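You operate a simulated robot arm through the tools that you are given. There is no shell and no other tool.

You are at the controls of a simulated robot arm. One attempt, no reset.

TASK
Tighten the open alternator's loose screws, then both bolts.
Fine: red nut driver for the screws, blue for the bolts, each hung back.

It is judged by the outcome, as a careful person would: the job done as asked, and still so three seconds after it is handed in. It fails if anything else is knocked over, pushed out of place, dropped, spilled or broken.

THE ROBOT
A 6-joint arm with a two-finger parallel gripper, fixed in place. Base frame: the origin is at the foot of the arm, x ahead of it, y to its left, z up; the work surface is at about z = 0.79. Units: m, rad, N and s.
Its first joint turns from -2.897 to 2.897 rad. Payload 3.91 kg.
The tool frame sits at the grasp point between the pads (the TCP): z along the fingers, y along the line on which they close. The tips reach 0.03 m beyond it. Largest opening 0.11 m; finger width 0.02, thickness 0.01; the body of the gripper, 0.048 by 0.112 m, starts 0.055 m behind the TCP.
Orientation is told as [roll, pitch, yaw] about the base's x, y, z axes, in that order, counted from this pose: with the fingers straight down and closing along the base's y, the tool's x points along the base's -x, its y along +y and its z along -z.

THE INTERFACE
- The arm moves only by the tool play_rows. Its argument "steps" is a list that holds one entry, the list of rows, each a list of 6 numbers: the shift along the tool's x, y, z in units of 300 mm (1.0 is 300 mm), then the turn, a rotation vector about the tool's x, y, z in units of 120 degrees (1.0 is 120 degrees). In form: [[[tx, ty, tz, wx, wy, wz], ...]]. A call has 1 to 20 rows; each row is the pose to reach, as a shift and turn from the pose commanded when the call began, along the tool's axes at that moment. "claw" is the finger opening in m, from 0 to 0.11, set as the call begins (left out, the last holds). A call with a number of a shift or a turn outside -1 to 1 is refused whole. A row lasts 0.2 s, in which the tool goes at most 0.05 m and 0.15 rad; a call with a longer step from one row to the next is refused whole, and so is a gripper value outside its range. Where a pose cannot be reached the arm comes as near as it can. A force on the tool above 40 N (or 10 N above the force at the start of the call, whichever is more), or a blocked arm, ends the call early, and 0.2 s more pass. The fingers move at their own pace (about 0.108 m/s each) and stop on an object; they squeeze with about 33 N. The grip force told is the motor's: it shows also when the fingers shut on nothing. Time passes only in rows, and 0.2 s behind the last, so rows that repeat a pose let the fingers close. It gives the time, the measured TCP pose, the force on the tool (base axes), the opening and the grip force at its end, in the units of the frame above (readings bear some noise), with the torque about the TCP (base axes, N m) and any sound that the robot's microphone picked up.
- Cameras (640 x 400 px; columns grow to the right, rows downward): "scene" is fixed at [0.3984, -0.5017, 1.7584]; the picture's right is [0.95, -0.31, 0.00], its down [-0.24, -0.74, -0.63] and it looks along [0.19, 0.60, -0.78] (base axes); focal length 320 px, centre (320, 200). "wrist" rides on the gripper at [0.072, 0.017, -0.103] in the tool frame; the picture's right is [-0.23, 0.97, 0.00], its down [-0.76, -0.18, -0.62] and it looks along [-0.61, -0.14, 0.78] (tool axes); focal length 222 px, centre (320, 200). There is no depth. A picture from a camera that has moved, and an enlarged one, comes with that camera's place and axes in the base frame and with its lens.
- grab_frame(camera): a new picture of that camera. It takes no simulated time.
- zoom(camera, box): a new picture of the part [left, top, right, bottom] of that camera's present view, enlarged. It takes no simulated time.
- close_job(): hands the job in; it is judged then, once.

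Places have to be worked out from the pictures, the camera data and where the tool is seen. Open the gripper and draw the arm clear of the work before you hand the job in, unless the task says otherwise.

The tools are called after "Emit:" as name(argument=value, ...) on one line, values as JSON. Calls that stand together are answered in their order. play_rows: Moves the arm, as the interface text tells. Its arguments: {"type":"object","properties":{"steps":{"type":"array"},"claw":{"type":"number"}},"required":["steps"]} The other tools are called the same way: grab_frame (camera) takes a picture; zoom (camera, box) takes an enlarged picture of a part of a camera's view; close_job () hands the job in.

At the start:

```text
clock: 0.0
tool_pos: [0.5594, 0.2649, 1.2315]
orientation: [0.001, -0.001, 0.002]
wrist_force: [0.2, 0.3, -0.1]
torque: [-0.04, 0.04, -0.01]
width: 0.1102
gripper_force: 0.0
```

scene: 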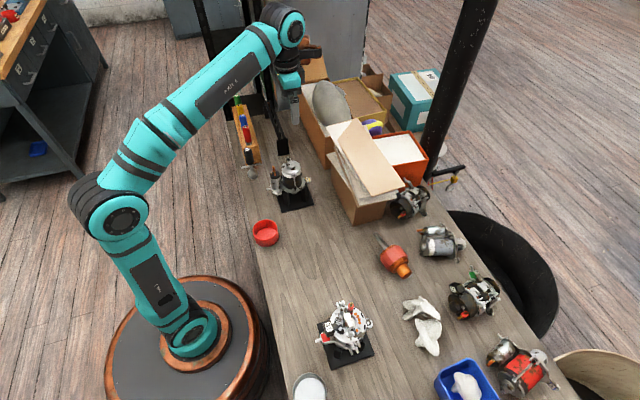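
wrist: 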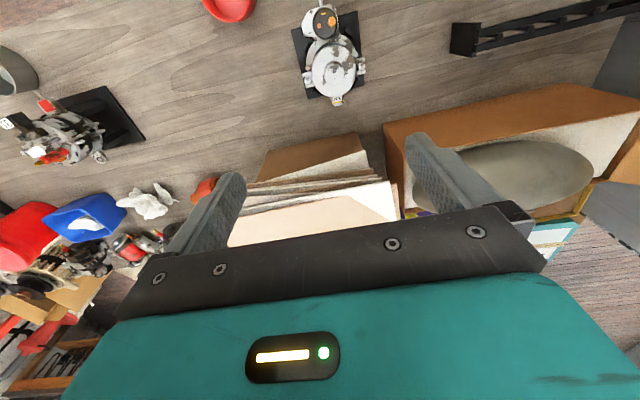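

The scene shows two alternators on black plates (one near the rack, one open nearer the camera) and a tool rack at the left edge of the bench. I take enlarged views of each before moving.

Emit:
zoom(camera="scene", box=[300, 280, 400, 380])

Emit:
zoom(camera="scene", box=[220, 80, 320, 220])

Emit:
zoom(camera="wrist", box=[0, 60, 160, 180])

Emit:
zoom(camera="wrist", box=[260, 0, 400, 110])

```text
4.00 times, centred on (350, 330) of scene
camera zoom: at [0.3984, -0.5017, 1.7584], right [0.95, -0.31, 0.0], down [-0.24, -0.74, -0.63], along [0.19, 0.6, -0.78], focal length 1281 px, centre (200, -320)
```

zoom: 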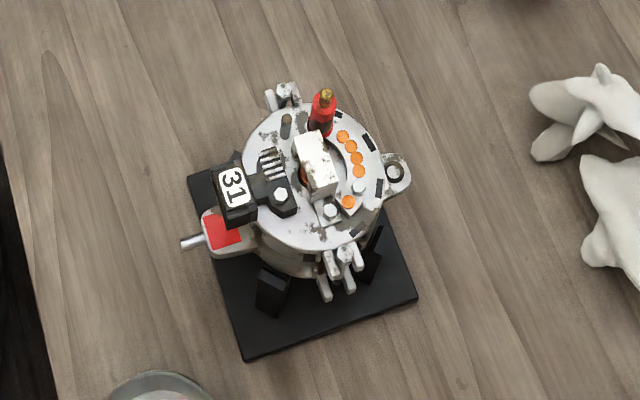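

```text
2.86 times, centred on (270, 150) of scene
camera zoom: at [0.3984, -0.5017, 1.7584], right [0.95, -0.31, 0.0], down [-0.24, -0.74, -0.63], along [0.19, 0.6, -0.78], focal length 915 px, centre (463, 343)
```

zoom: 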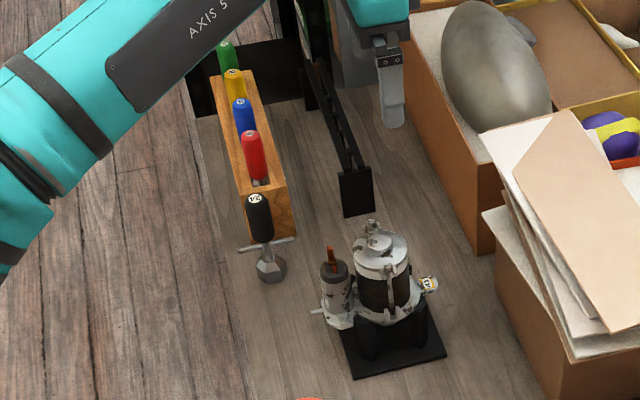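

```text
3.33 times, centred on (80, 120) of wrist
camera zoom: at [0.486, 0.2836, 1.3355], right [0.23, 0.97, 0.0], down [0.76, -0.18, 0.62], along [0.61, -0.14, -0.78], focal length 740 px, centre (1120, 467)
```

zoom: 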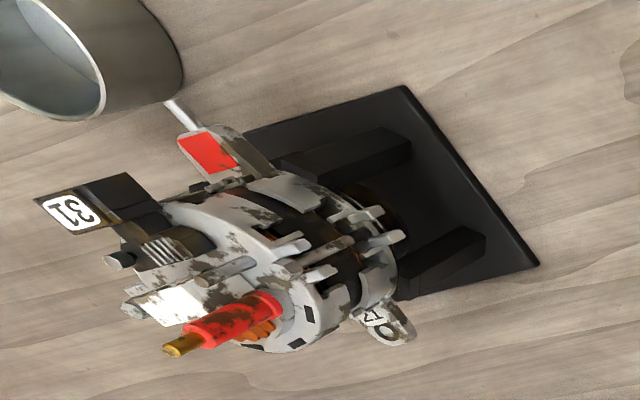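

```text
3.64 times, centred on (330, 55) of wrist
camera zoom: at [0.486, 0.2836, 1.3355], right [0.23, 0.97, 0.0], down [0.76, -0.18, 0.62], along [0.61, -0.14, -0.78], focal length 808 px, centre (284, 727)
```

zoom: 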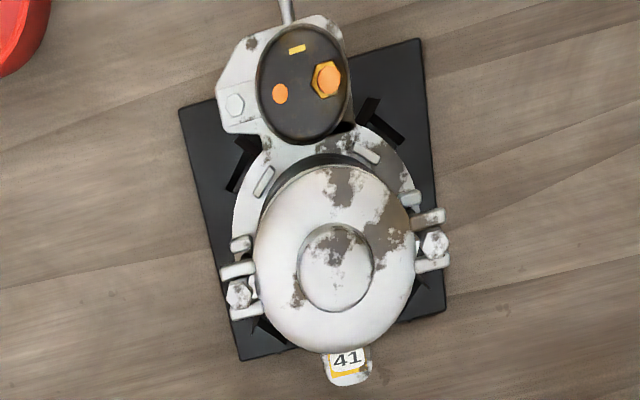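

The open alternator is the one labelled 31 (its cover is off). I take closer views of the rack and of the screws.

Emit:
zoom(camera="scene", box=[225, 90, 275, 180])

Emit:
zoom(camera="scene", box=[325, 295, 381, 330])

Emit:
zoom(camera="scene", box=[325, 325, 381, 360])

Emit:
zoom(camera="scene", box=[260, 200, 500, 400])

```text
4.44 times, centred on (250, 135) of scene
camera zoom: at [0.3984, -0.5017, 1.7584], right [0.95, -0.31, 0.0], down [-0.24, -0.74, -0.63], along [0.19, 0.6, -0.78], focal length 1423 px, centre (631, 489)
```

zoom: 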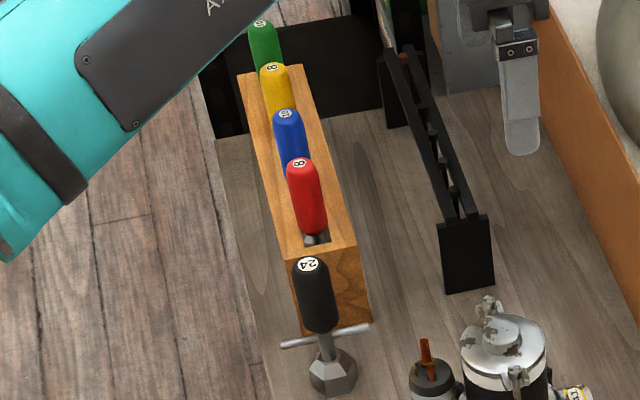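

```text
11.43 times, centred on (353, 312) of scene
camera zoom: at [0.3984, -0.5017, 1.7584], right [0.95, -0.31, 0.0], down [-0.24, -0.74, -0.63], along [0.19, 0.6, -0.78], focal length 3660 px, centre (-57, -1086)
```

zoom: 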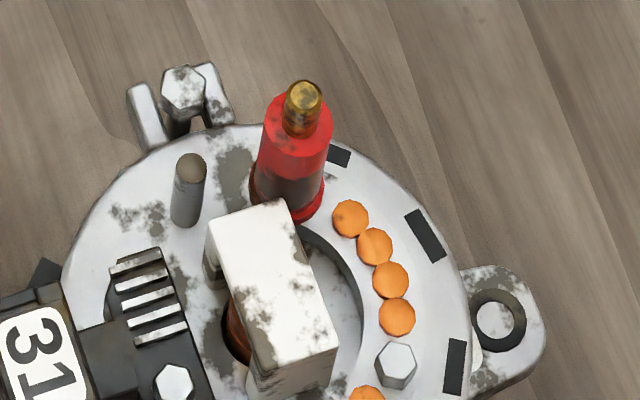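

```text
11.43 times, centred on (353, 342) of scene
camera zoom: at [0.3984, -0.5017, 1.7584], right [0.95, -0.31, 0.0], down [-0.24, -0.74, -0.63], along [0.19, 0.6, -0.78], focal length 3660 px, centre (-57, -1429)
```

zoom: 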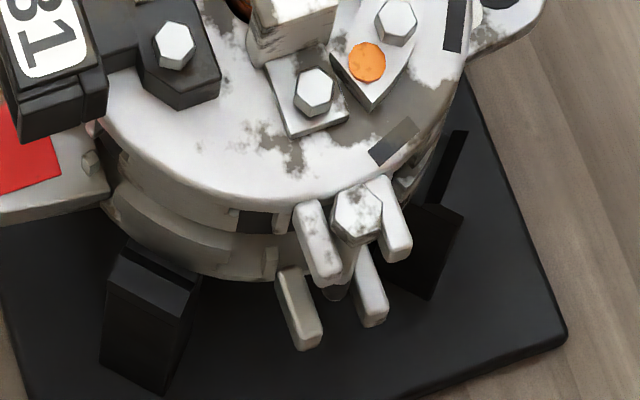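

```text
2.00 times, centred on (380, 300) of scene
camera zoom: at [0.3984, -0.5017, 1.7584], right [0.95, -0.31, 0.0], down [-0.24, -0.74, -0.63], along [0.19, 0.6, -0.78], focal length 640 px, centre (200, 0)
```

zoom: 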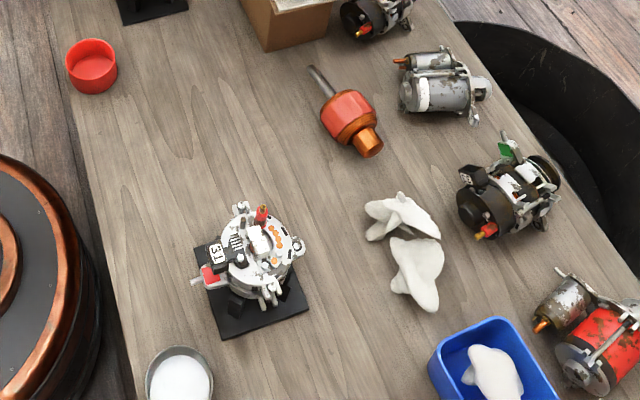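

The open unit 31 sits near (0.53, -0.28); three hex screws are on its face and two bolts in the side ears. I move the empty gripper high over towards it to look with the wrist camera.

Emit:
play_rows(steps=[[[0.052, -0.136, 0, 0, 0, 0], [0.104, -0.271, 0, 0, 0, 0], [0.156, -0.407, 0, 0, 0, 0], [0.208, -0.543, 0, 0, 0, 0], [0.26, -0.679, 0, 0, 0, 0], [0.311, -0.814, 0, 0, 0, 0], [0.363, -0.95, 0, 0, 0, 0]]])

```text
clock: 1.6
tool_pos: [0.449, -0.0184, 1.2315]
orientation: [0.0, -0.001, 0.002]
wrist_force: [0.6, 0.5, -0.4]
torque: [0.01, 0.01, 0.04]
width: 0.1101
gripper_force: 0.2
```

The move tracked exactly. I continue to a viewing pose south of it at z≈1.08.

Emit:
play_rows(steps=[[[0, -0.137, 0.083, 0, 0, 0], [0, -0.274, 0.167, 0, 0, 0], [0, -0.411, 0.25, 0, 0, 0], [0, -0.549, 0.333, 0, 0, 0], [0, -0.686, 0.417, 0, 0, 0], [0, -0.823, 0.5, 0, 0, 0]]])

Emit:
grab_frame(camera="wrist")

Emit:
grab_frame(camera="scene")

```text
clock: 3.0
tool_pos: [0.4502, -0.265, 1.0818]
orientation: [-0.001, -0.003, 0.002]
wrist_force: [0.1, 0.2, -0.4]
torque: [-0.09, -0.01, -0.01]
width: 0.1102
gripper_force: 0.0
```

```text
taken
camera wrist: at [0.3771, -0.2464, 1.184], right [0.23, 0.97, 0.0], down [0.76, -0.18, 0.63], along [0.61, -0.14, -0.78], focal length 222 px, centre (320, 200)
```

wrist: 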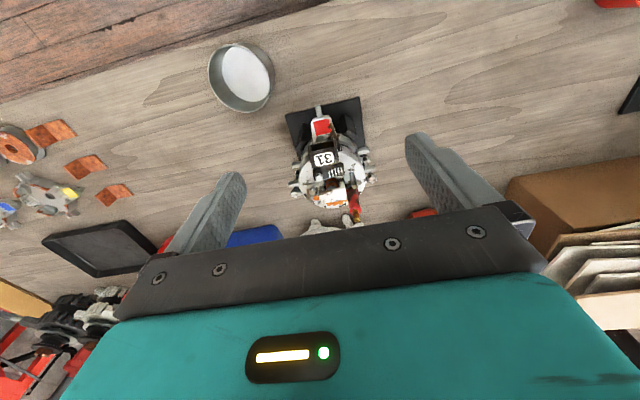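

```text
taken
```

scene: 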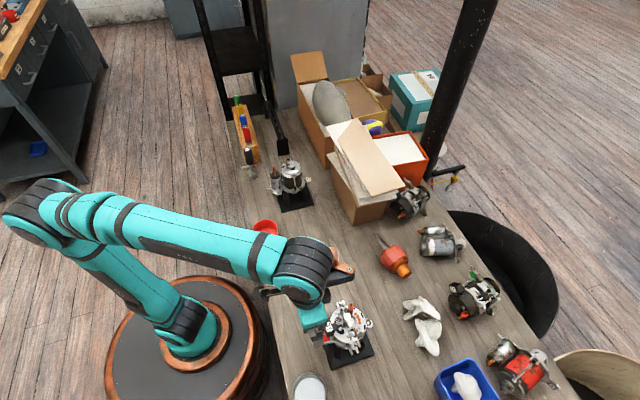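

The alternator 31 is nicely framed. I zoom in on it.

Emit:
zoom(camera="wrist", box=[275, 90, 385, 230])

Emit:
zoom(camera="wrist", box=[285, 150, 375, 210])

Emit:
zoom(camera="scene", box=[220, 85, 320, 185])

```text
2.86 times, centred on (330, 160) of wrist
camera zoom: at [0.3771, -0.2464, 1.184], right [0.23, 0.97, 0.0], down [0.76, -0.18, 0.63], along [0.61, -0.14, -0.78], focal length 635 px, centre (291, 314)
```

zoom: 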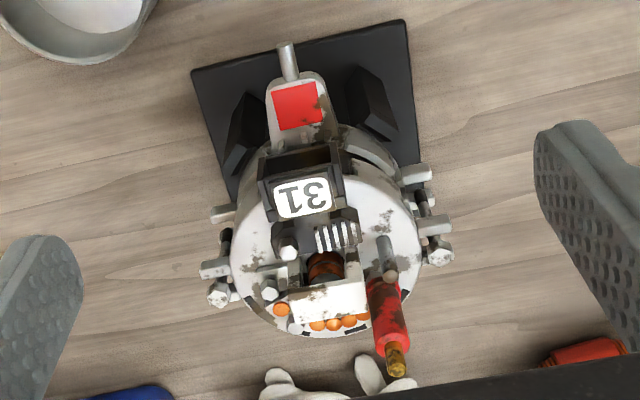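

```text
6.67 times, centred on (330, 180) of wrist
camera zoom: at [0.3771, -0.2464, 1.184], right [0.23, 0.97, 0.0], down [0.76, -0.18, 0.63], along [0.61, -0.14, -0.78], focal length 1481 px, centre (253, 333)
```

zoom: 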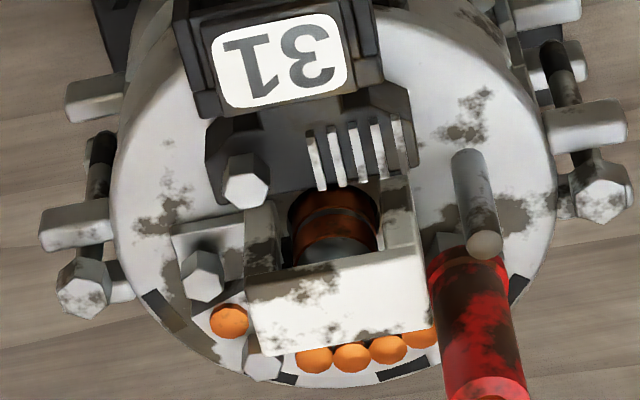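

```text
4.00 times, centred on (270, 135) of scene
camera zoom: at [0.3984, -0.5017, 1.7584], right [0.95, -0.31, 0.0], down [-0.24, -0.74, -0.63], along [0.19, 0.6, -0.78], focal length 1281 px, centre (520, 460)
```

zoom: 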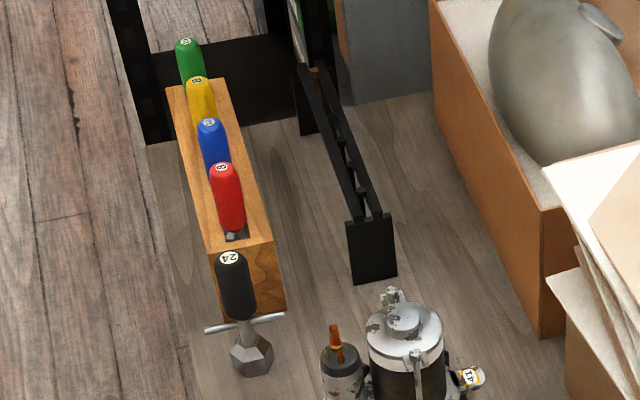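

The three hex heads and two ear bolts are visible from above. To see which screws stand proud, I tilt the camera toward a lower view while staying clear of the unit.

Emit:
play_rows(steps=[[[0.02, 0, 0.079, 0, -0.042, 0], [0.04, 0, 0.158, 0, -0.083, 0], [0.06, 0, 0.237, 0, -0.125, 0], [0.08, 0, 0.315, 0, -0.167, 0], [0.1, 0, 0.394, 0, -0.208, 0], [0.12, 0, 0.473, 0, -0.25, 0]]])

Emit:
grab_frame(camera="wrist")

```text
clock: 4.4
tool_pos: [0.4172, -0.2638, 0.9407]
orientation: [-0.001, -0.527, 0.002]
wrist_force: [0.4, 0.2, 0.9]
torque: [-0.01, 0.0, 0.0]
width: 0.1101
gripper_force: 0.1
```

```text
taken
camera wrist: at [0.3022, -0.2476, 0.9938], right [0.2, 0.97, 0.11], down [0.35, -0.18, 0.92], along [0.92, -0.14, -0.37], focal length 222 px, centre (320, 200)
```

wrist: 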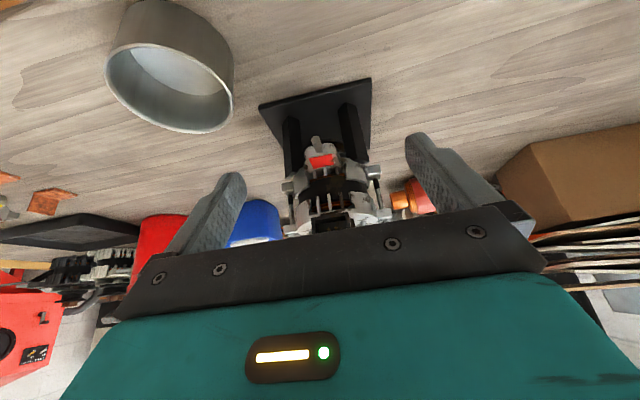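

The picture is inverted with the gripper hiding the upper part, so I raise the tool about 9 cm keeping the tilt.

Emit:
play_rows(steps=[[[-0.075, 0, -0.13, 0, 0, 0], [-0.15, 0, -0.26, 0, 0, 0]]])

Emit:
grab_frame(camera="wrist")

Emit:
zoom(camera="wrist", box=[290, 110, 386, 170])

```text
clock: 5.0
tool_pos: [0.4184, -0.264, 1.0336]
orientation: [-0.001, -0.525, 0.001]
wrist_force: [-0.2, -0.5, 0.7]
torque: [0.02, 0.03, -0.03]
width: 0.1099
gripper_force: 0.0
```

```text
taken
camera wrist: at [0.3029, -0.246, 1.0867], right [0.2, 0.97, 0.11], down [0.35, -0.18, 0.92], along [0.92, -0.14, -0.37], focal length 222 px, centre (320, 200)
```

wrist: 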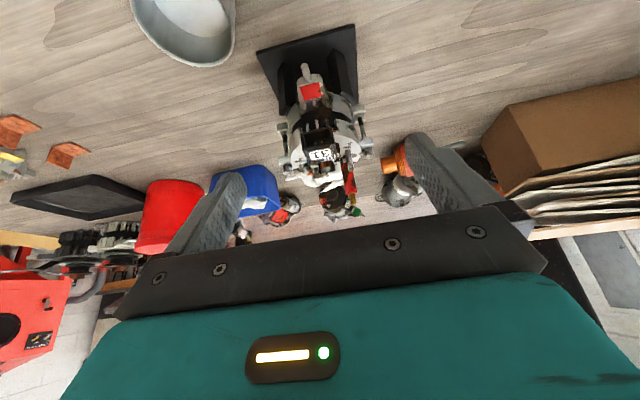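

```text
6.67 times, centred on (338, 140) of wrist
camera zoom: at [0.3029, -0.246, 1.0867], right [0.2, 0.97, 0.11], down [0.35, -0.18, 0.92], along [0.92, -0.14, -0.37], focal length 1481 px, centre (200, 600)
```

zoom: 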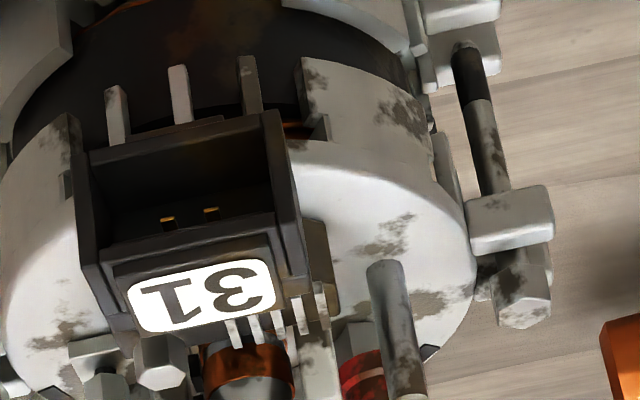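

I zoom on the screw heads from this lower angle.

Emit:
zoom(camera="wrist", box=[272, 140, 352, 190])

Emit:
zoom(camera="wrist", box=[320, 100, 400, 150])

```text
8.00 times, centred on (312, 165) of wrist
camera zoom: at [0.3029, -0.246, 1.0867], right [0.2, 0.97, 0.11], down [0.35, -0.18, 0.92], along [0.92, -0.14, -0.37], focal length 1777 px, centre (384, 480)
```

zoom: 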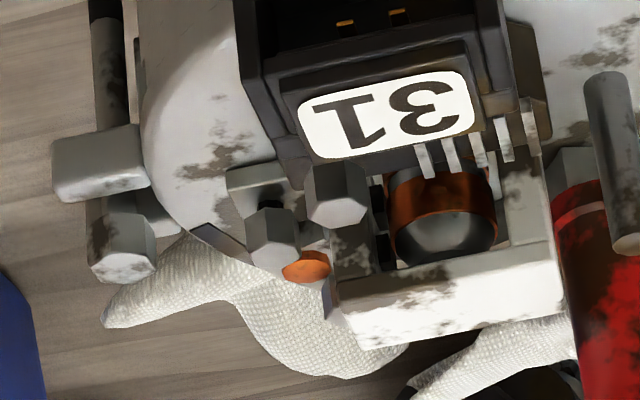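

```text
8.00 times, centred on (360, 125) of wrist
camera zoom: at [0.3029, -0.246, 1.0867], right [0.2, 0.97, 0.11], down [0.35, -0.18, 0.92], along [0.92, -0.14, -0.37], focal length 1777 px, centre (0, 800)
```

zoom: 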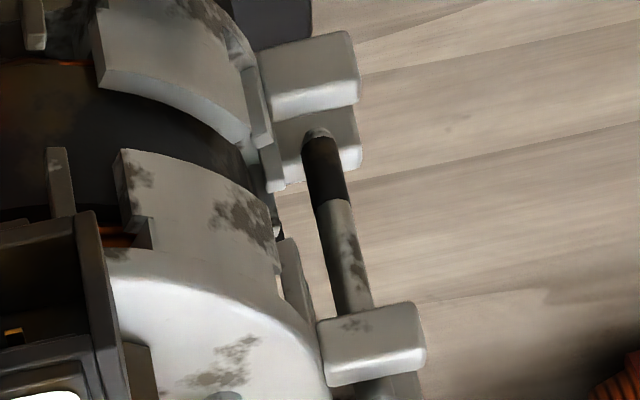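

Screw B on the metal tab clearly shows a gap with shank; the others are unclear. I swing the camera around to look from the -y side, lifting slightly first to stay above the red terminal (top ≈0.985).

Emit:
play_rows(steps=[[[-0.05, 0, -0.087, 0, 0, 0], [-0.076, -0.0503, -0.072, -0.0341, 0, -0.059], [-0.102, -0.1005, -0.057, -0.0682, 0, -0.1181], [-0.128, -0.1508, -0.042, -0.1023, 0, -0.1771], [-0.154, -0.2011, -0.027, -0.1364, 0, -0.2362], [-0.18, -0.2514, -0.012, -0.1705, 0, -0.2952], [-0.206, -0.3016, 0.003, -0.2045, 0, -0.3543], [-0.232, -0.3519, 0.018, -0.2386, 0, -0.4133], [-0.258, -0.4022, 0.033, -0.2727, 0, -0.4724], [-0.284, -0.4524, 0.048, -0.3068, 0, -0.5314], [-0.31, -0.5027, 0.063, -0.3409, 0, -0.5905], [-0.336, -0.553, 0.078, -0.375, 0, -0.6495]]])

Emit:
grab_frame(camera="wrist")

```text
clock: 7.6
tool_pos: [0.5139, -0.4304, 1.0601]
orientation: [-0.001, -0.523, 1.573]
wrist_force: [-1.1, -0.1, 0.6]
torque: [-0.07, -0.02, -0.02]
width: 0.1101
gripper_force: 0.0
```

```text
taken
camera wrist: at [0.4975, -0.5451, 1.1143], right [-0.97, 0.19, 0.11], down [0.17, 0.35, 0.92], along [0.14, 0.92, -0.37], focal length 222 px, centre (320, 200)
```

wrist: 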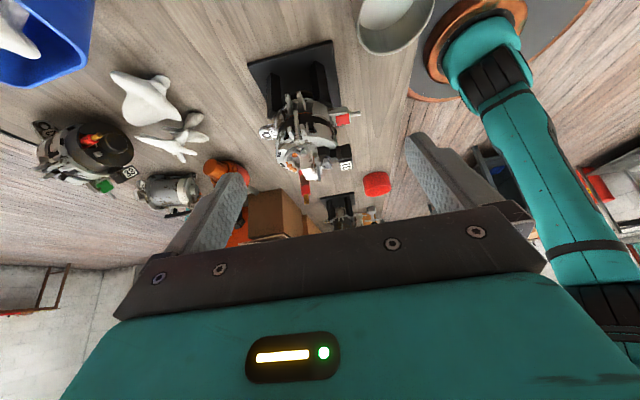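

The yaw came out as computed. I zoom on the alternator from this side.

Emit:
zoom(camera="wrist", box=[268, 125, 348, 175])

Emit:
zoom(camera="wrist", box=[250, 90, 370, 165])

```text
8.00 times, centred on (308, 150) of wrist
camera zoom: at [0.4975, -0.5451, 1.1143], right [-0.97, 0.19, 0.11], down [0.17, 0.35, 0.92], along [0.14, 0.92, -0.37], focal length 1777 px, centre (416, 600)
```

zoom: 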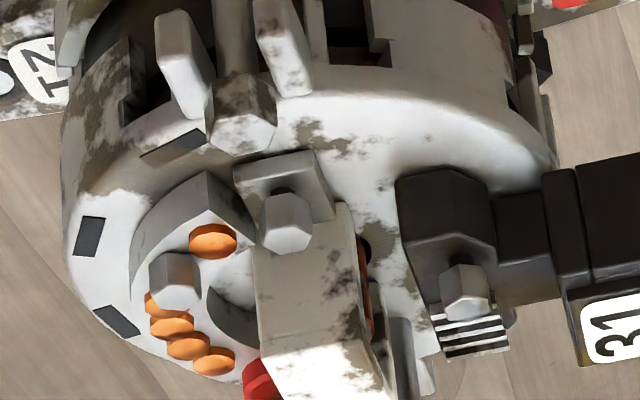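

```text
5.33 times, centred on (310, 128) of wrist
camera zoom: at [0.4975, -0.5451, 1.1143], right [-0.97, 0.19, 0.11], down [0.17, 0.35, 0.92], along [0.14, 0.92, -0.37], focal length 1185 px, centre (373, 587)
```

zoom: 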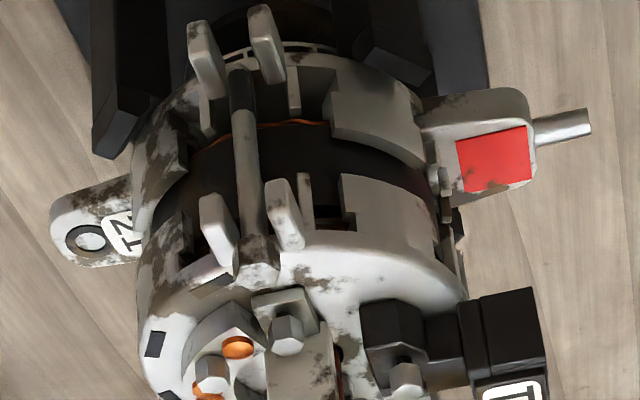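

A and B show a shank gap under the head; C seems seated. I zoom further to confirm.

Emit:
zoom(camera="wrist", box=[282, 142, 306, 166])

Emit:
zoom(camera="wrist", box=[312, 144, 336, 168])

Emit:
zoom(camera="wrist", box=[288, 120, 320, 150])

```text
16.00 times, centred on (294, 154) of wrist
camera zoom: at [0.4975, -0.5451, 1.1143], right [-0.97, 0.19, 0.11], down [0.17, 0.35, 0.92], along [0.14, 0.92, -0.37], focal length 3554 px, centre (736, 936)
```

zoom: 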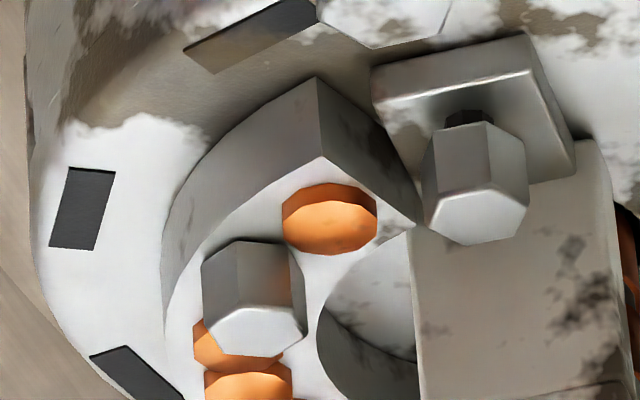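

```text
16.00 times, centred on (324, 156) of wrist
camera zoom: at [0.4975, -0.5451, 1.1143], right [-0.97, 0.19, 0.11], down [0.17, 0.35, 0.92], along [0.14, 0.92, -0.37], focal length 3554 px, centre (256, 904)
```

zoom: 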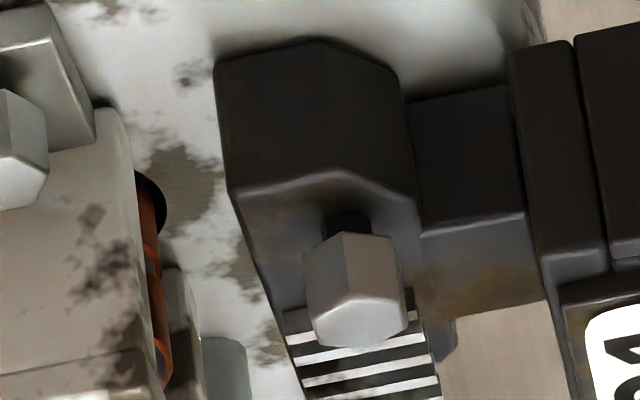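

```text
13.33 times, centred on (304, 135) of wrist
camera zoom: at [0.4975, -0.5451, 1.1143], right [-0.97, 0.19, 0.11], down [0.17, 0.35, 0.92], along [0.14, 0.92, -0.37], focal length 2962 px, centre (533, 1067)
```

zoom: 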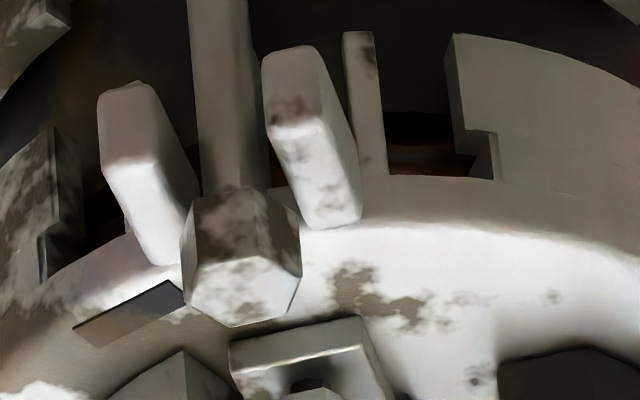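

C (by the orange dots) is seated flush; A (on the black connector) and B (on the metal tab) show shank gaps, so those two are the loose screws; triangulated head tops: A ≈(0.5226,-0.2814,0.9545), B ≈(0.5496,-0.2965,0.943), bolt S ≈(0.549,-0.322,0.9415), bolt N ≈(0.549,-0.2155,0.94). Now I lift, undo the tilt and head to the rack with yaw 90° kept.

Emit:
play_rows(steps=[[[-0.05, 0, -0.087, 0, 0.05, 0], [-0.1, 0, -0.173, 0, 0.1, 0], [-0.15, 0, -0.26, 0, 0.15, 0], [-0.2, 0, -0.346, 0, 0.2, 0], [-0.25, 0, -0.433, 0, 0.25, 0]]])

Emit:
play_rows(steps=[[[-0.14, 0.04, 0, 0, 0, 0], [-0.28, 0.08, 0, 0, 0, 0], [-0.42, 0.12, 0, 0, 0, 0], [-0.56, 0.16, 0, 0, 0, 0], [-0.7, 0.2, 0, 0, 0, 0], [-0.85, 0.24, 0, 0, 0, 0], [-1.0, 0.27, 0, 0, 0, 0]]])

Emit:
play_rows(steps=[[[-0.16, 0, 0, 0, 0, 0], [-0.32, 0, 0, 0, 0, 0], [-0.48, 0, 0, 0, 0, 0], [-0.64, 0, 0, 0, 0, 0], [-0.8, 0, 0, 0, 0, 0], [-0.96, 0, 0, 0, 0, 0]]])

Emit:
grab_frame(camera="wrist")

```text
clock: 8.8
tool_pos: [0.5145, -0.4303, 1.2104]
orientation: [-0.002, 0.0, 1.572]
wrist_force: [0.0, -0.6, -0.3]
torque: [0.02, 0.05, 0.0]
width: 0.11
gripper_force: 0.0
```

```text
clock: 10.4
tool_pos: [0.4369, -0.1295, 1.2065]
orientation: [0.0, 0.001, 1.57]
wrist_force: [1.2, 0.3, -0.5]
torque: [-0.01, 0.06, 0.02]
width: 0.1099
gripper_force: 0.1
```

```text
clock: 11.8
tool_pos: [0.4291, 0.1544, 1.2079]
orientation: [-0.001, 0.0, 1.57]
wrist_force: [-0.4, -1.4, 0.1]
torque: [0.01, 0.0, -0.01]
width: 0.1099
gripper_force: 0.1
```

```text
taken
camera wrist: at [0.4108, 0.0824, 1.3121], right [-0.97, 0.23, 0.0], down [0.18, 0.76, 0.62], along [0.14, 0.61, -0.78], focal length 222 px, centre (320, 200)
```

wrist: 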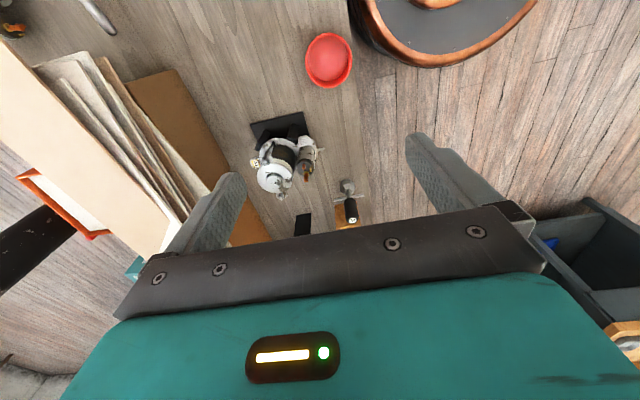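

The rack comes into view just behind the gripper edge. I move another ~0.25 m in +y at the same height to see the drivers from above.

Emit:
play_rows(steps=[[[-0.16, 0, 0, 0, 0, 0], [-0.32, 0, 0, 0, 0, 0], [-0.48, 0, 0, 0, 0, 0], [-0.64, 0, 0, 0, 0, 0], [-0.82, 0, 0, 0, 0, 0]]])

Emit:
grab_frame(camera="wrist")

Emit:
grab_frame(camera="scene")

```text
refused: row 5 steps farther than a row can; nothing moved
```

```text
taken
camera wrist: at [0.4108, 0.0824, 1.3121], right [-0.97, 0.23, 0.0], down [0.18, 0.76, 0.62], along [0.14, 0.61, -0.78], focal length 222 px, centre (320, 200)
```

wrist: 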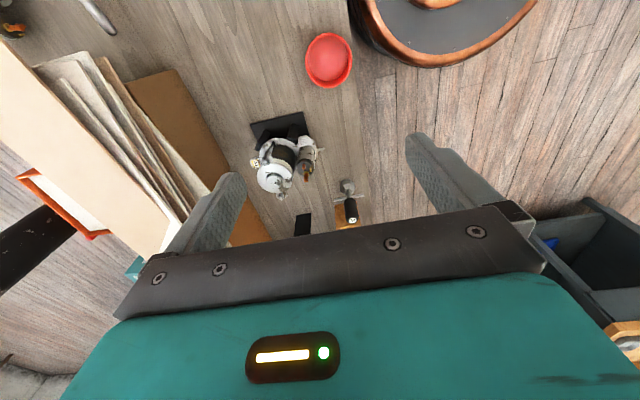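

```text
taken
```

scene: 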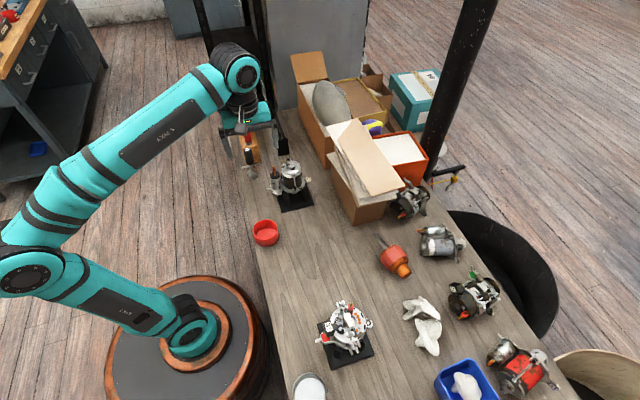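

The last step was 0.18 units, just over the limit, so nothing moved. I resend with even steps.

Emit:
play_rows(steps=[[[-0.14, 0, 0, 0, 0, 0], [-0.28, 0, 0, 0, 0, 0], [-0.42, 0, 0, 0, 0, 0], [-0.56, 0, 0, 0, 0, 0], [-0.7, 0, 0, 0, 0, 0], [-0.82, 0, 0, 0, 0, 0]]])

Emit:
grab_frame(camera="wrist")

Emit:
grab_frame(camera="scene")

```text
clock: 13.2
tool_pos: [0.4299, 0.4044, 1.2086]
orientation: [-0.003, 0.001, 1.571]
wrist_force: [-1.0, -0.1, 0.1]
torque: [0.02, 0.0, 0.0]
width: 0.1102
gripper_force: 0.1
```

```text
taken
camera wrist: at [0.4121, 0.3319, 1.3115], right [-0.97, 0.23, 0.0], down [0.18, 0.76, 0.62], along [0.14, 0.61, -0.78], focal length 222 px, centre (320, 200)
```

wrist: 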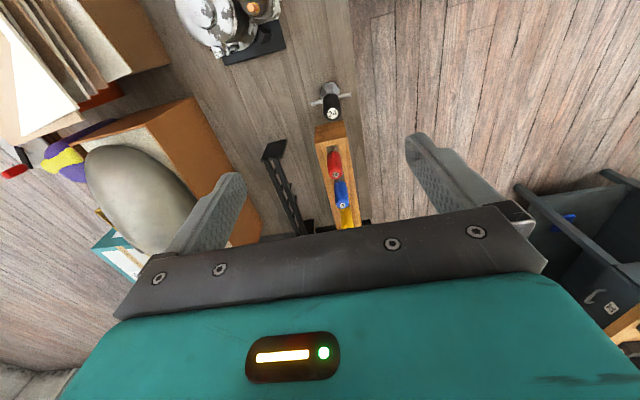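

```text
taken
```

scene: 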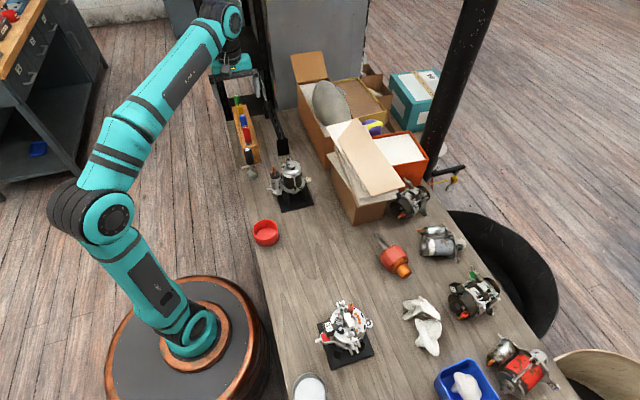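

I zoom onto the rack in the wrist view to locate the red and blue handles.

Emit:
zoom(camera="wrist", box=[300, 115, 380, 235])

Emit:
zoom(camera="wrist", box=[310, 140, 360, 215])

Emit:
zoom(camera="scene", box=[228, 90, 264, 170])

```text
3.33 times, centred on (340, 175) of wrist
camera zoom: at [0.4121, 0.3319, 1.3115], right [-0.97, 0.23, 0.0], down [0.18, 0.76, 0.62], along [0.14, 0.61, -0.78], focal length 740 px, centre (253, 283)
```

zoom: 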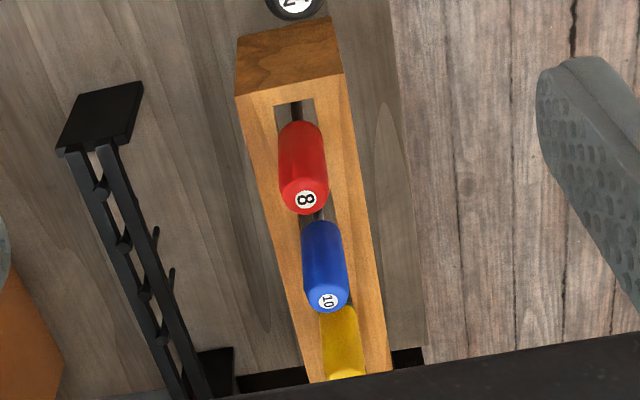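

```text
5.33 times, centred on (335, 178) of wrist
camera zoom: at [0.4121, 0.3319, 1.3115], right [-0.97, 0.23, 0.0], down [0.18, 0.76, 0.62], along [0.14, 0.61, -0.78], focal length 1185 px, centre (240, 320)
```

zoom: 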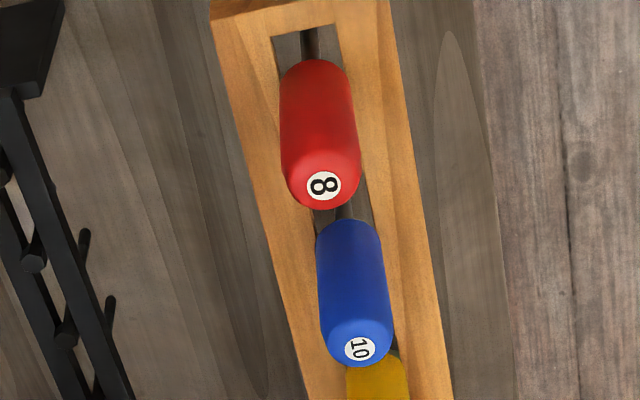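

```text
5.00 times, centred on (246, 130) of scene
camera zoom: at [0.3984, -0.5017, 1.7584], right [0.95, -0.31, 0.0], down [-0.24, -0.74, -0.63], along [0.19, 0.6, -0.78], focal length 1601 px, centre (690, 550)
```

zoom: 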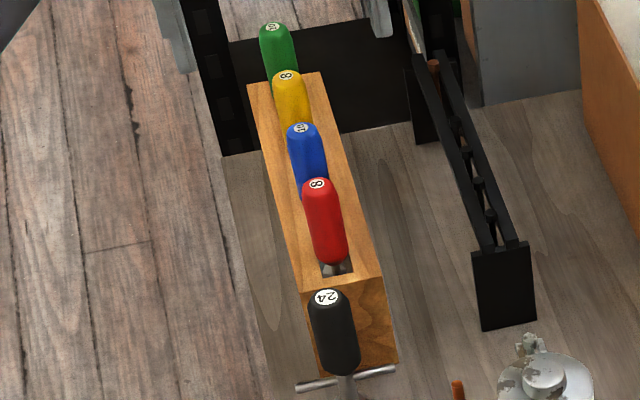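

Red "8" handle top ≈(0.434,0.559,0.951); the drivers hang in a slotted wooden rail, blue "10" behind it. I come closer to see how they hang.

Emit:
play_rows(steps=[[[-0.055, -0.003, 0.107, 0, 0, 0], [-0.11, -0.006, 0.214, 0, 0, 0], [-0.165, -0.01, 0.32, 0, 0, 0], [-0.22, -0.013, 0.427, 0, 0, 0]]])

Emit:
grab_frame(camera="wrist")

Emit:
zoom(camera="wrist", box=[290, 100, 390, 220])

```text
clock: 14.2
tool_pos: [0.4363, 0.4692, 1.0785]
orientation: [-0.002, -0.001, 1.573]
wrist_force: [-1.3, -0.9, 0.2]
torque: [0.03, -0.01, 0.0]
width: 0.11
gripper_force: 0.0
```

```text
taken
camera wrist: at [0.4188, 0.3971, 1.1824], right [-0.97, 0.23, 0.0], down [0.18, 0.76, 0.62], along [0.14, 0.61, -0.78], focal length 222 px, centre (320, 200)
```

wrist: 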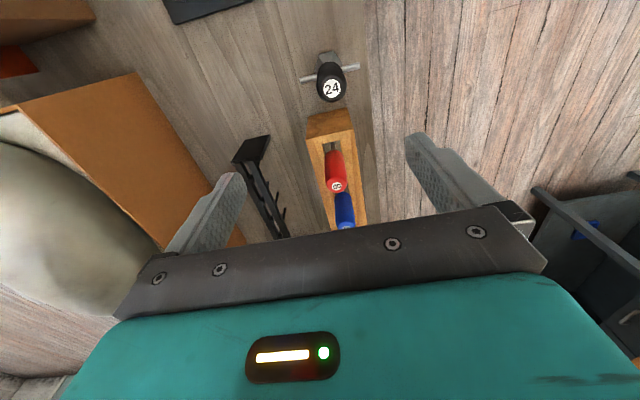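

```text
3.33 times, centred on (340, 160) of wrist
camera zoom: at [0.4188, 0.3971, 1.1824], right [-0.97, 0.23, 0.0], down [0.18, 0.76, 0.62], along [0.14, 0.61, -0.78], focal length 740 px, centre (253, 333)
```

zoom: 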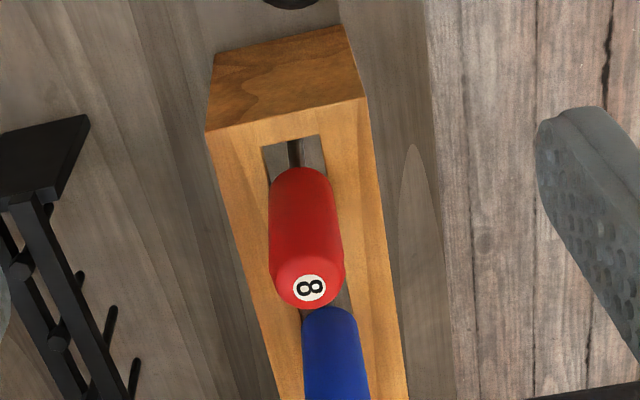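

I zoom onto the slot where the red driver hangs.

Emit:
zoom(camera="wrist", box=[318, 132, 354, 160])

Emit:
zoom(camera="scene", box=[240, 122, 264, 152])

Emit:
zoom(camera="wrist", box=[300, 105, 370, 225])

```text
14.29 times, centred on (336, 146) of wrist
camera zoom: at [0.4188, 0.3971, 1.1824], right [-0.97, 0.23, 0.0], down [0.18, 0.76, 0.62], along [0.14, 0.61, -0.78], focal length 3173 px, centre (91, 971)
```

zoom: 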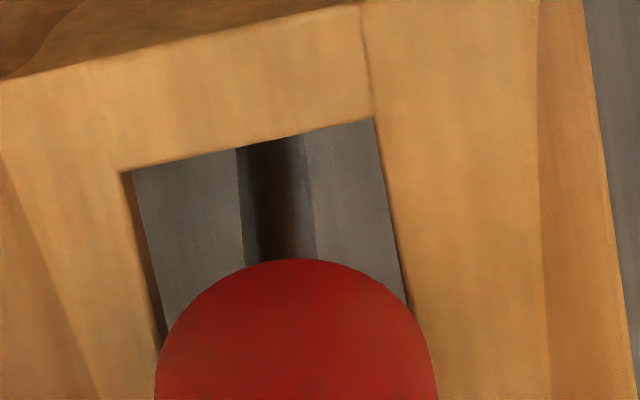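

```text
13.33 times, centred on (252, 137) of scene
camera zoom: at [0.3984, -0.5017, 1.7584], right [0.95, -0.31, 0.0], down [-0.24, -0.74, -0.63], along [0.19, 0.6, -0.78], focal length 4270 px, centre (1227, 1040)
```

zoom: 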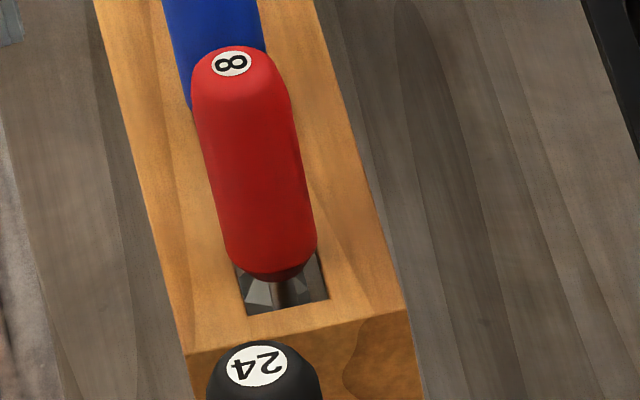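

```text
3.33 times, centred on (335, 165) of wrist
camera zoom: at [0.4188, 0.3971, 1.1824], right [-0.97, 0.23, 0.0], down [0.18, 0.76, 0.62], along [0.14, 0.61, -0.78], focal length 740 px, centre (270, 317)
```

zoom: 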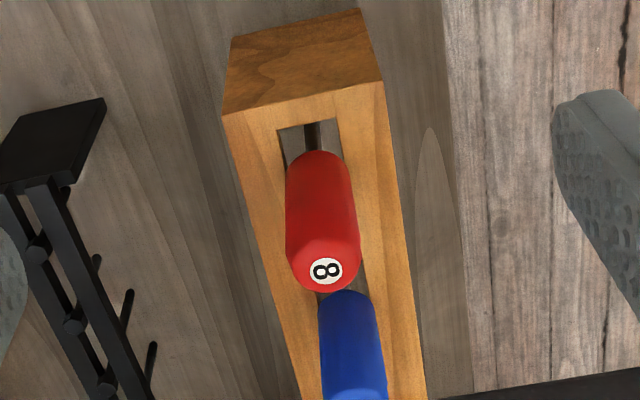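

The handles (≈28 mm) rest on the rails of a ≈25 mm slot at x≈0.434, rack top z≈0.88. I set the fingers to 0.07 and go to a hover over the red handle to check alignment.

Emit:
play_rows(steps=[[[-0.1, 0.003, 0.054, 0, 0, 0], [-0.2, 0.006, 0.108, 0, 0, 0], [-0.294, 0.008, 0.162, 0, 0, 0], [-0.294, 0.008, 0.162, 0, 0, 0]]], claw=0.07)

Emit:
grab_frame(camera="wrist")

Emit:
zoom(camera="wrist", box=[270, 90, 370, 170])

```text
clock: 15.2
tool_pos: [0.4322, 0.5568, 1.029]
orientation: [-0.001, -0.001, 1.572]
wrist_force: [0.4, 1.2, 0.4]
torque: [-0.02, 0.0, 0.0]
width: 0.07
gripper_force: 0.0
```

```text
taken
camera wrist: at [0.4149, 0.4839, 1.1332], right [-0.97, 0.23, 0.0], down [0.18, 0.76, 0.62], along [0.14, 0.61, -0.78], focal length 222 px, centre (320, 200)
```

wrist: 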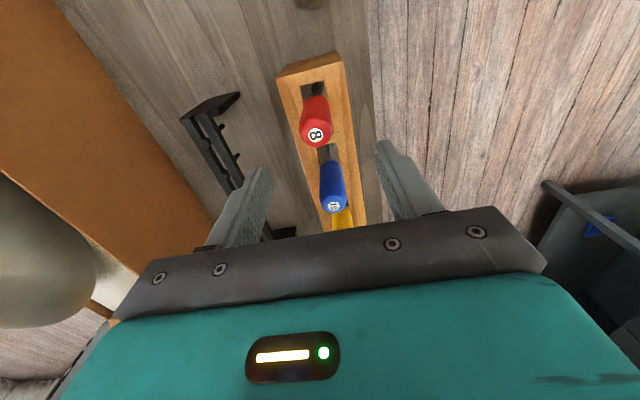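

```text
5.00 times, centred on (320, 130) of wrist
camera zoom: at [0.4149, 0.4839, 1.1332], right [-0.97, 0.23, 0.0], down [0.18, 0.76, 0.62], along [0.14, 0.61, -0.78], focal length 1111 px, centre (320, 550)
```

zoom: 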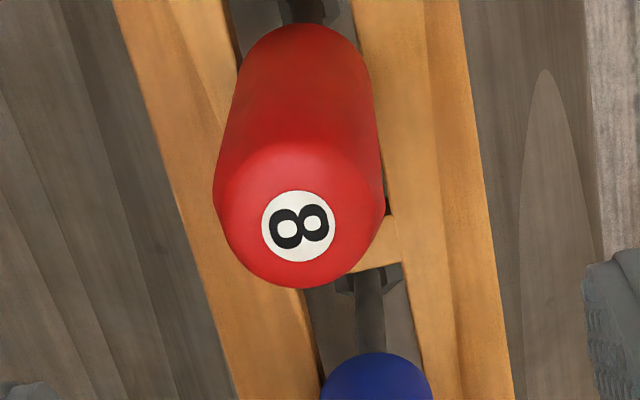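

The red cap is ~3 mm to the +x side of the tool axis and in line in y; cap height ≈0.952. I correct x by 3 mm and descend so the TCP is at z≈0.925, fingertips still above the rack.

Emit:
play_rows(steps=[[[0, -0.01, 0.0, 0, 0, 0], [0, -0.01, 0.116, 0, 0, 0], [0, -0.01, 0.232, 0, 0, 0], [0, -0.01, 0.34, 0, 0, 0], [0, -0.01, 0.34, 0, 0, 0]]])

Emit:
grab_frame(camera="wrist")

Emit:
zoom(camera="wrist", box=[250, 110, 390, 220])

```text
clock: 16.4
tool_pos: [0.435, 0.5575, 0.9293]
orientation: [-0.001, 0.0, 1.574]
wrist_force: [-0.4, 0.1, 0.0]
torque: [-0.04, 0.02, -0.02]
width: 0.0702
gripper_force: 0.0
```

```text
taken
camera wrist: at [0.4176, 0.485, 1.0325], right [-0.97, 0.23, 0.0], down [0.18, 0.76, 0.62], along [0.14, 0.61, -0.78], focal length 222 px, centre (320, 200)
```

wrist: 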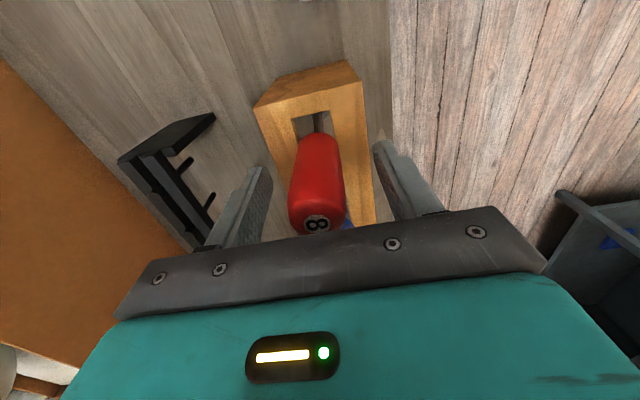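

```text
3.64 times, centred on (320, 165) of wrist
camera zoom: at [0.4176, 0.485, 1.0325], right [-0.97, 0.23, 0.0], down [0.18, 0.76, 0.62], along [0.14, 0.61, -0.78], focal length 808 px, centre (320, 327)
```

zoom: 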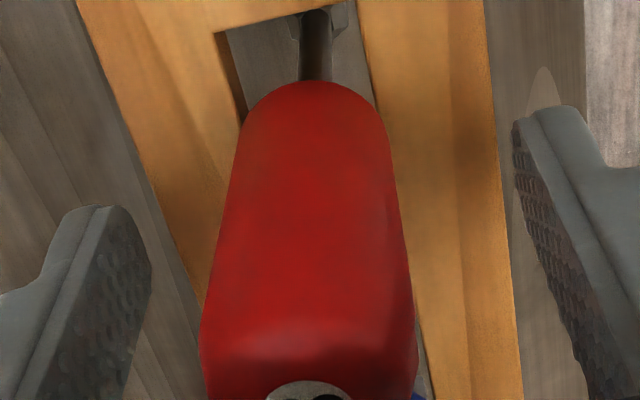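

The handle stands centred between the fingers. I close the gripper on it, waiting in place.

Emit:
play_rows(steps=[[[0, 0, 0, 0, 0, 0], [0, 0, 0, 0, 0, 0], [0, 0, 0, 0, 0, 0], [0, 0, 0, 0, 0, 0]]], claw=0.01)

```text
clock: 17.4
tool_pos: [0.4349, 0.5567, 0.9282]
orientation: [-0.002, 0.0, 1.574]
wrist_force: [-0.6, -0.3, -0.3]
torque: [-0.01, 0.05, 0.03]
width: 0.0278
gripper_force: 32.8
```

Gripped at 27.8 mm with 33 N. I lift straight up slowly and check the force and view.

Emit:
play_rows(steps=[[[0, 0, -0.05, 0, 0, 0], [0, 0, -0.1, 0, 0, 0], [0, 0, -0.17, 0, 0, 0], [0, 0, -0.24, 0, 0, 0], [0, 0, -0.32, 0, 0, 0], [0, 0, -0.4, 0, 0, 0]]])

Emit:
grab_frame(camera="wrist")

Emit:
grab_frame(camera="scene")

```text
clock: 18.8
tool_pos: [0.4363, 0.5538, 1.0522]
orientation: [-0.002, 0.002, 1.573]
wrist_force: [0.5, 0.2, -0.7]
torque: [0.0, -0.01, 0.0]
width: 0.0283
gripper_force: 32.8
```

```text
taken
camera wrist: at [0.419, 0.4832, 1.1552], right [-0.97, 0.23, 0.0], down [0.18, 0.76, 0.62], along [0.14, 0.61, -0.78], focal length 222 px, centre (320, 200)
```

wrist: 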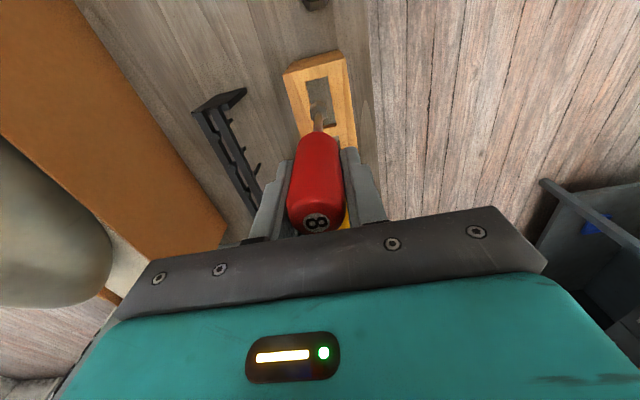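

```text
taken
```

scene: 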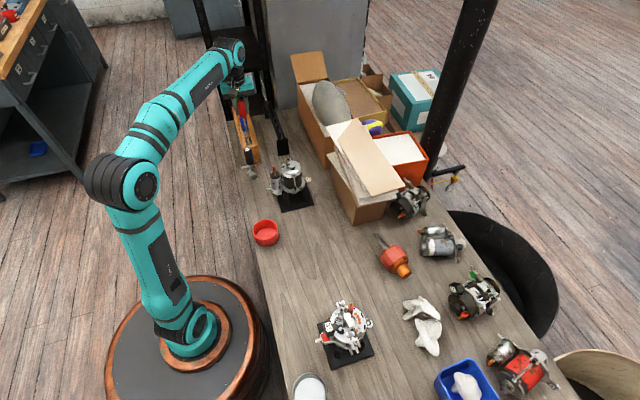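

Emit:
zoom(camera="wrist", box=[270, 60, 370, 150])

Emit:
zoom(camera="scene", box=[220, 70, 270, 180])

```text
4.44 times, centred on (320, 105) of wrist
camera zoom: at [0.419, 0.4832, 1.1552], right [-0.97, 0.23, 0.0], down [0.18, 0.76, 0.62], along [0.14, 0.61, -0.78], focal length 987 px, centre (320, 622)
```

zoom: 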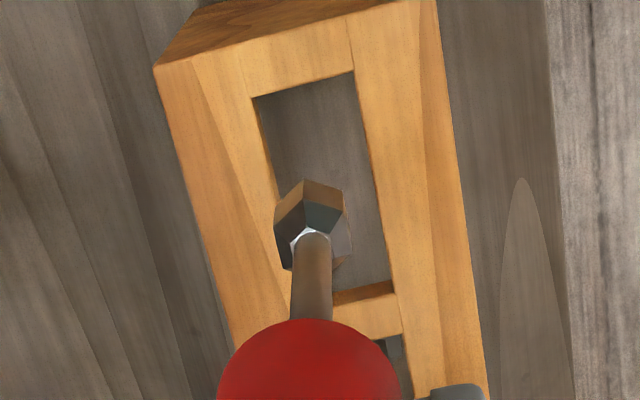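

```text
3.64 times, centred on (245, 125) of scene
camera zoom: at [0.3984, -0.5017, 1.7584], right [0.95, -0.31, 0.0], down [-0.24, -0.74, -0.63], along [0.19, 0.6, -0.78], focal length 1164 px, centre (593, 473)
```

zoom: 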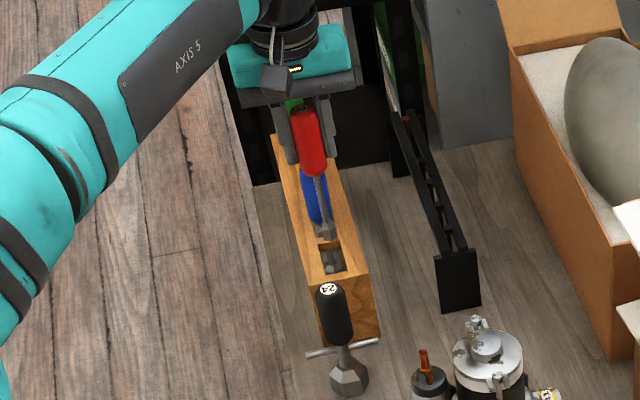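

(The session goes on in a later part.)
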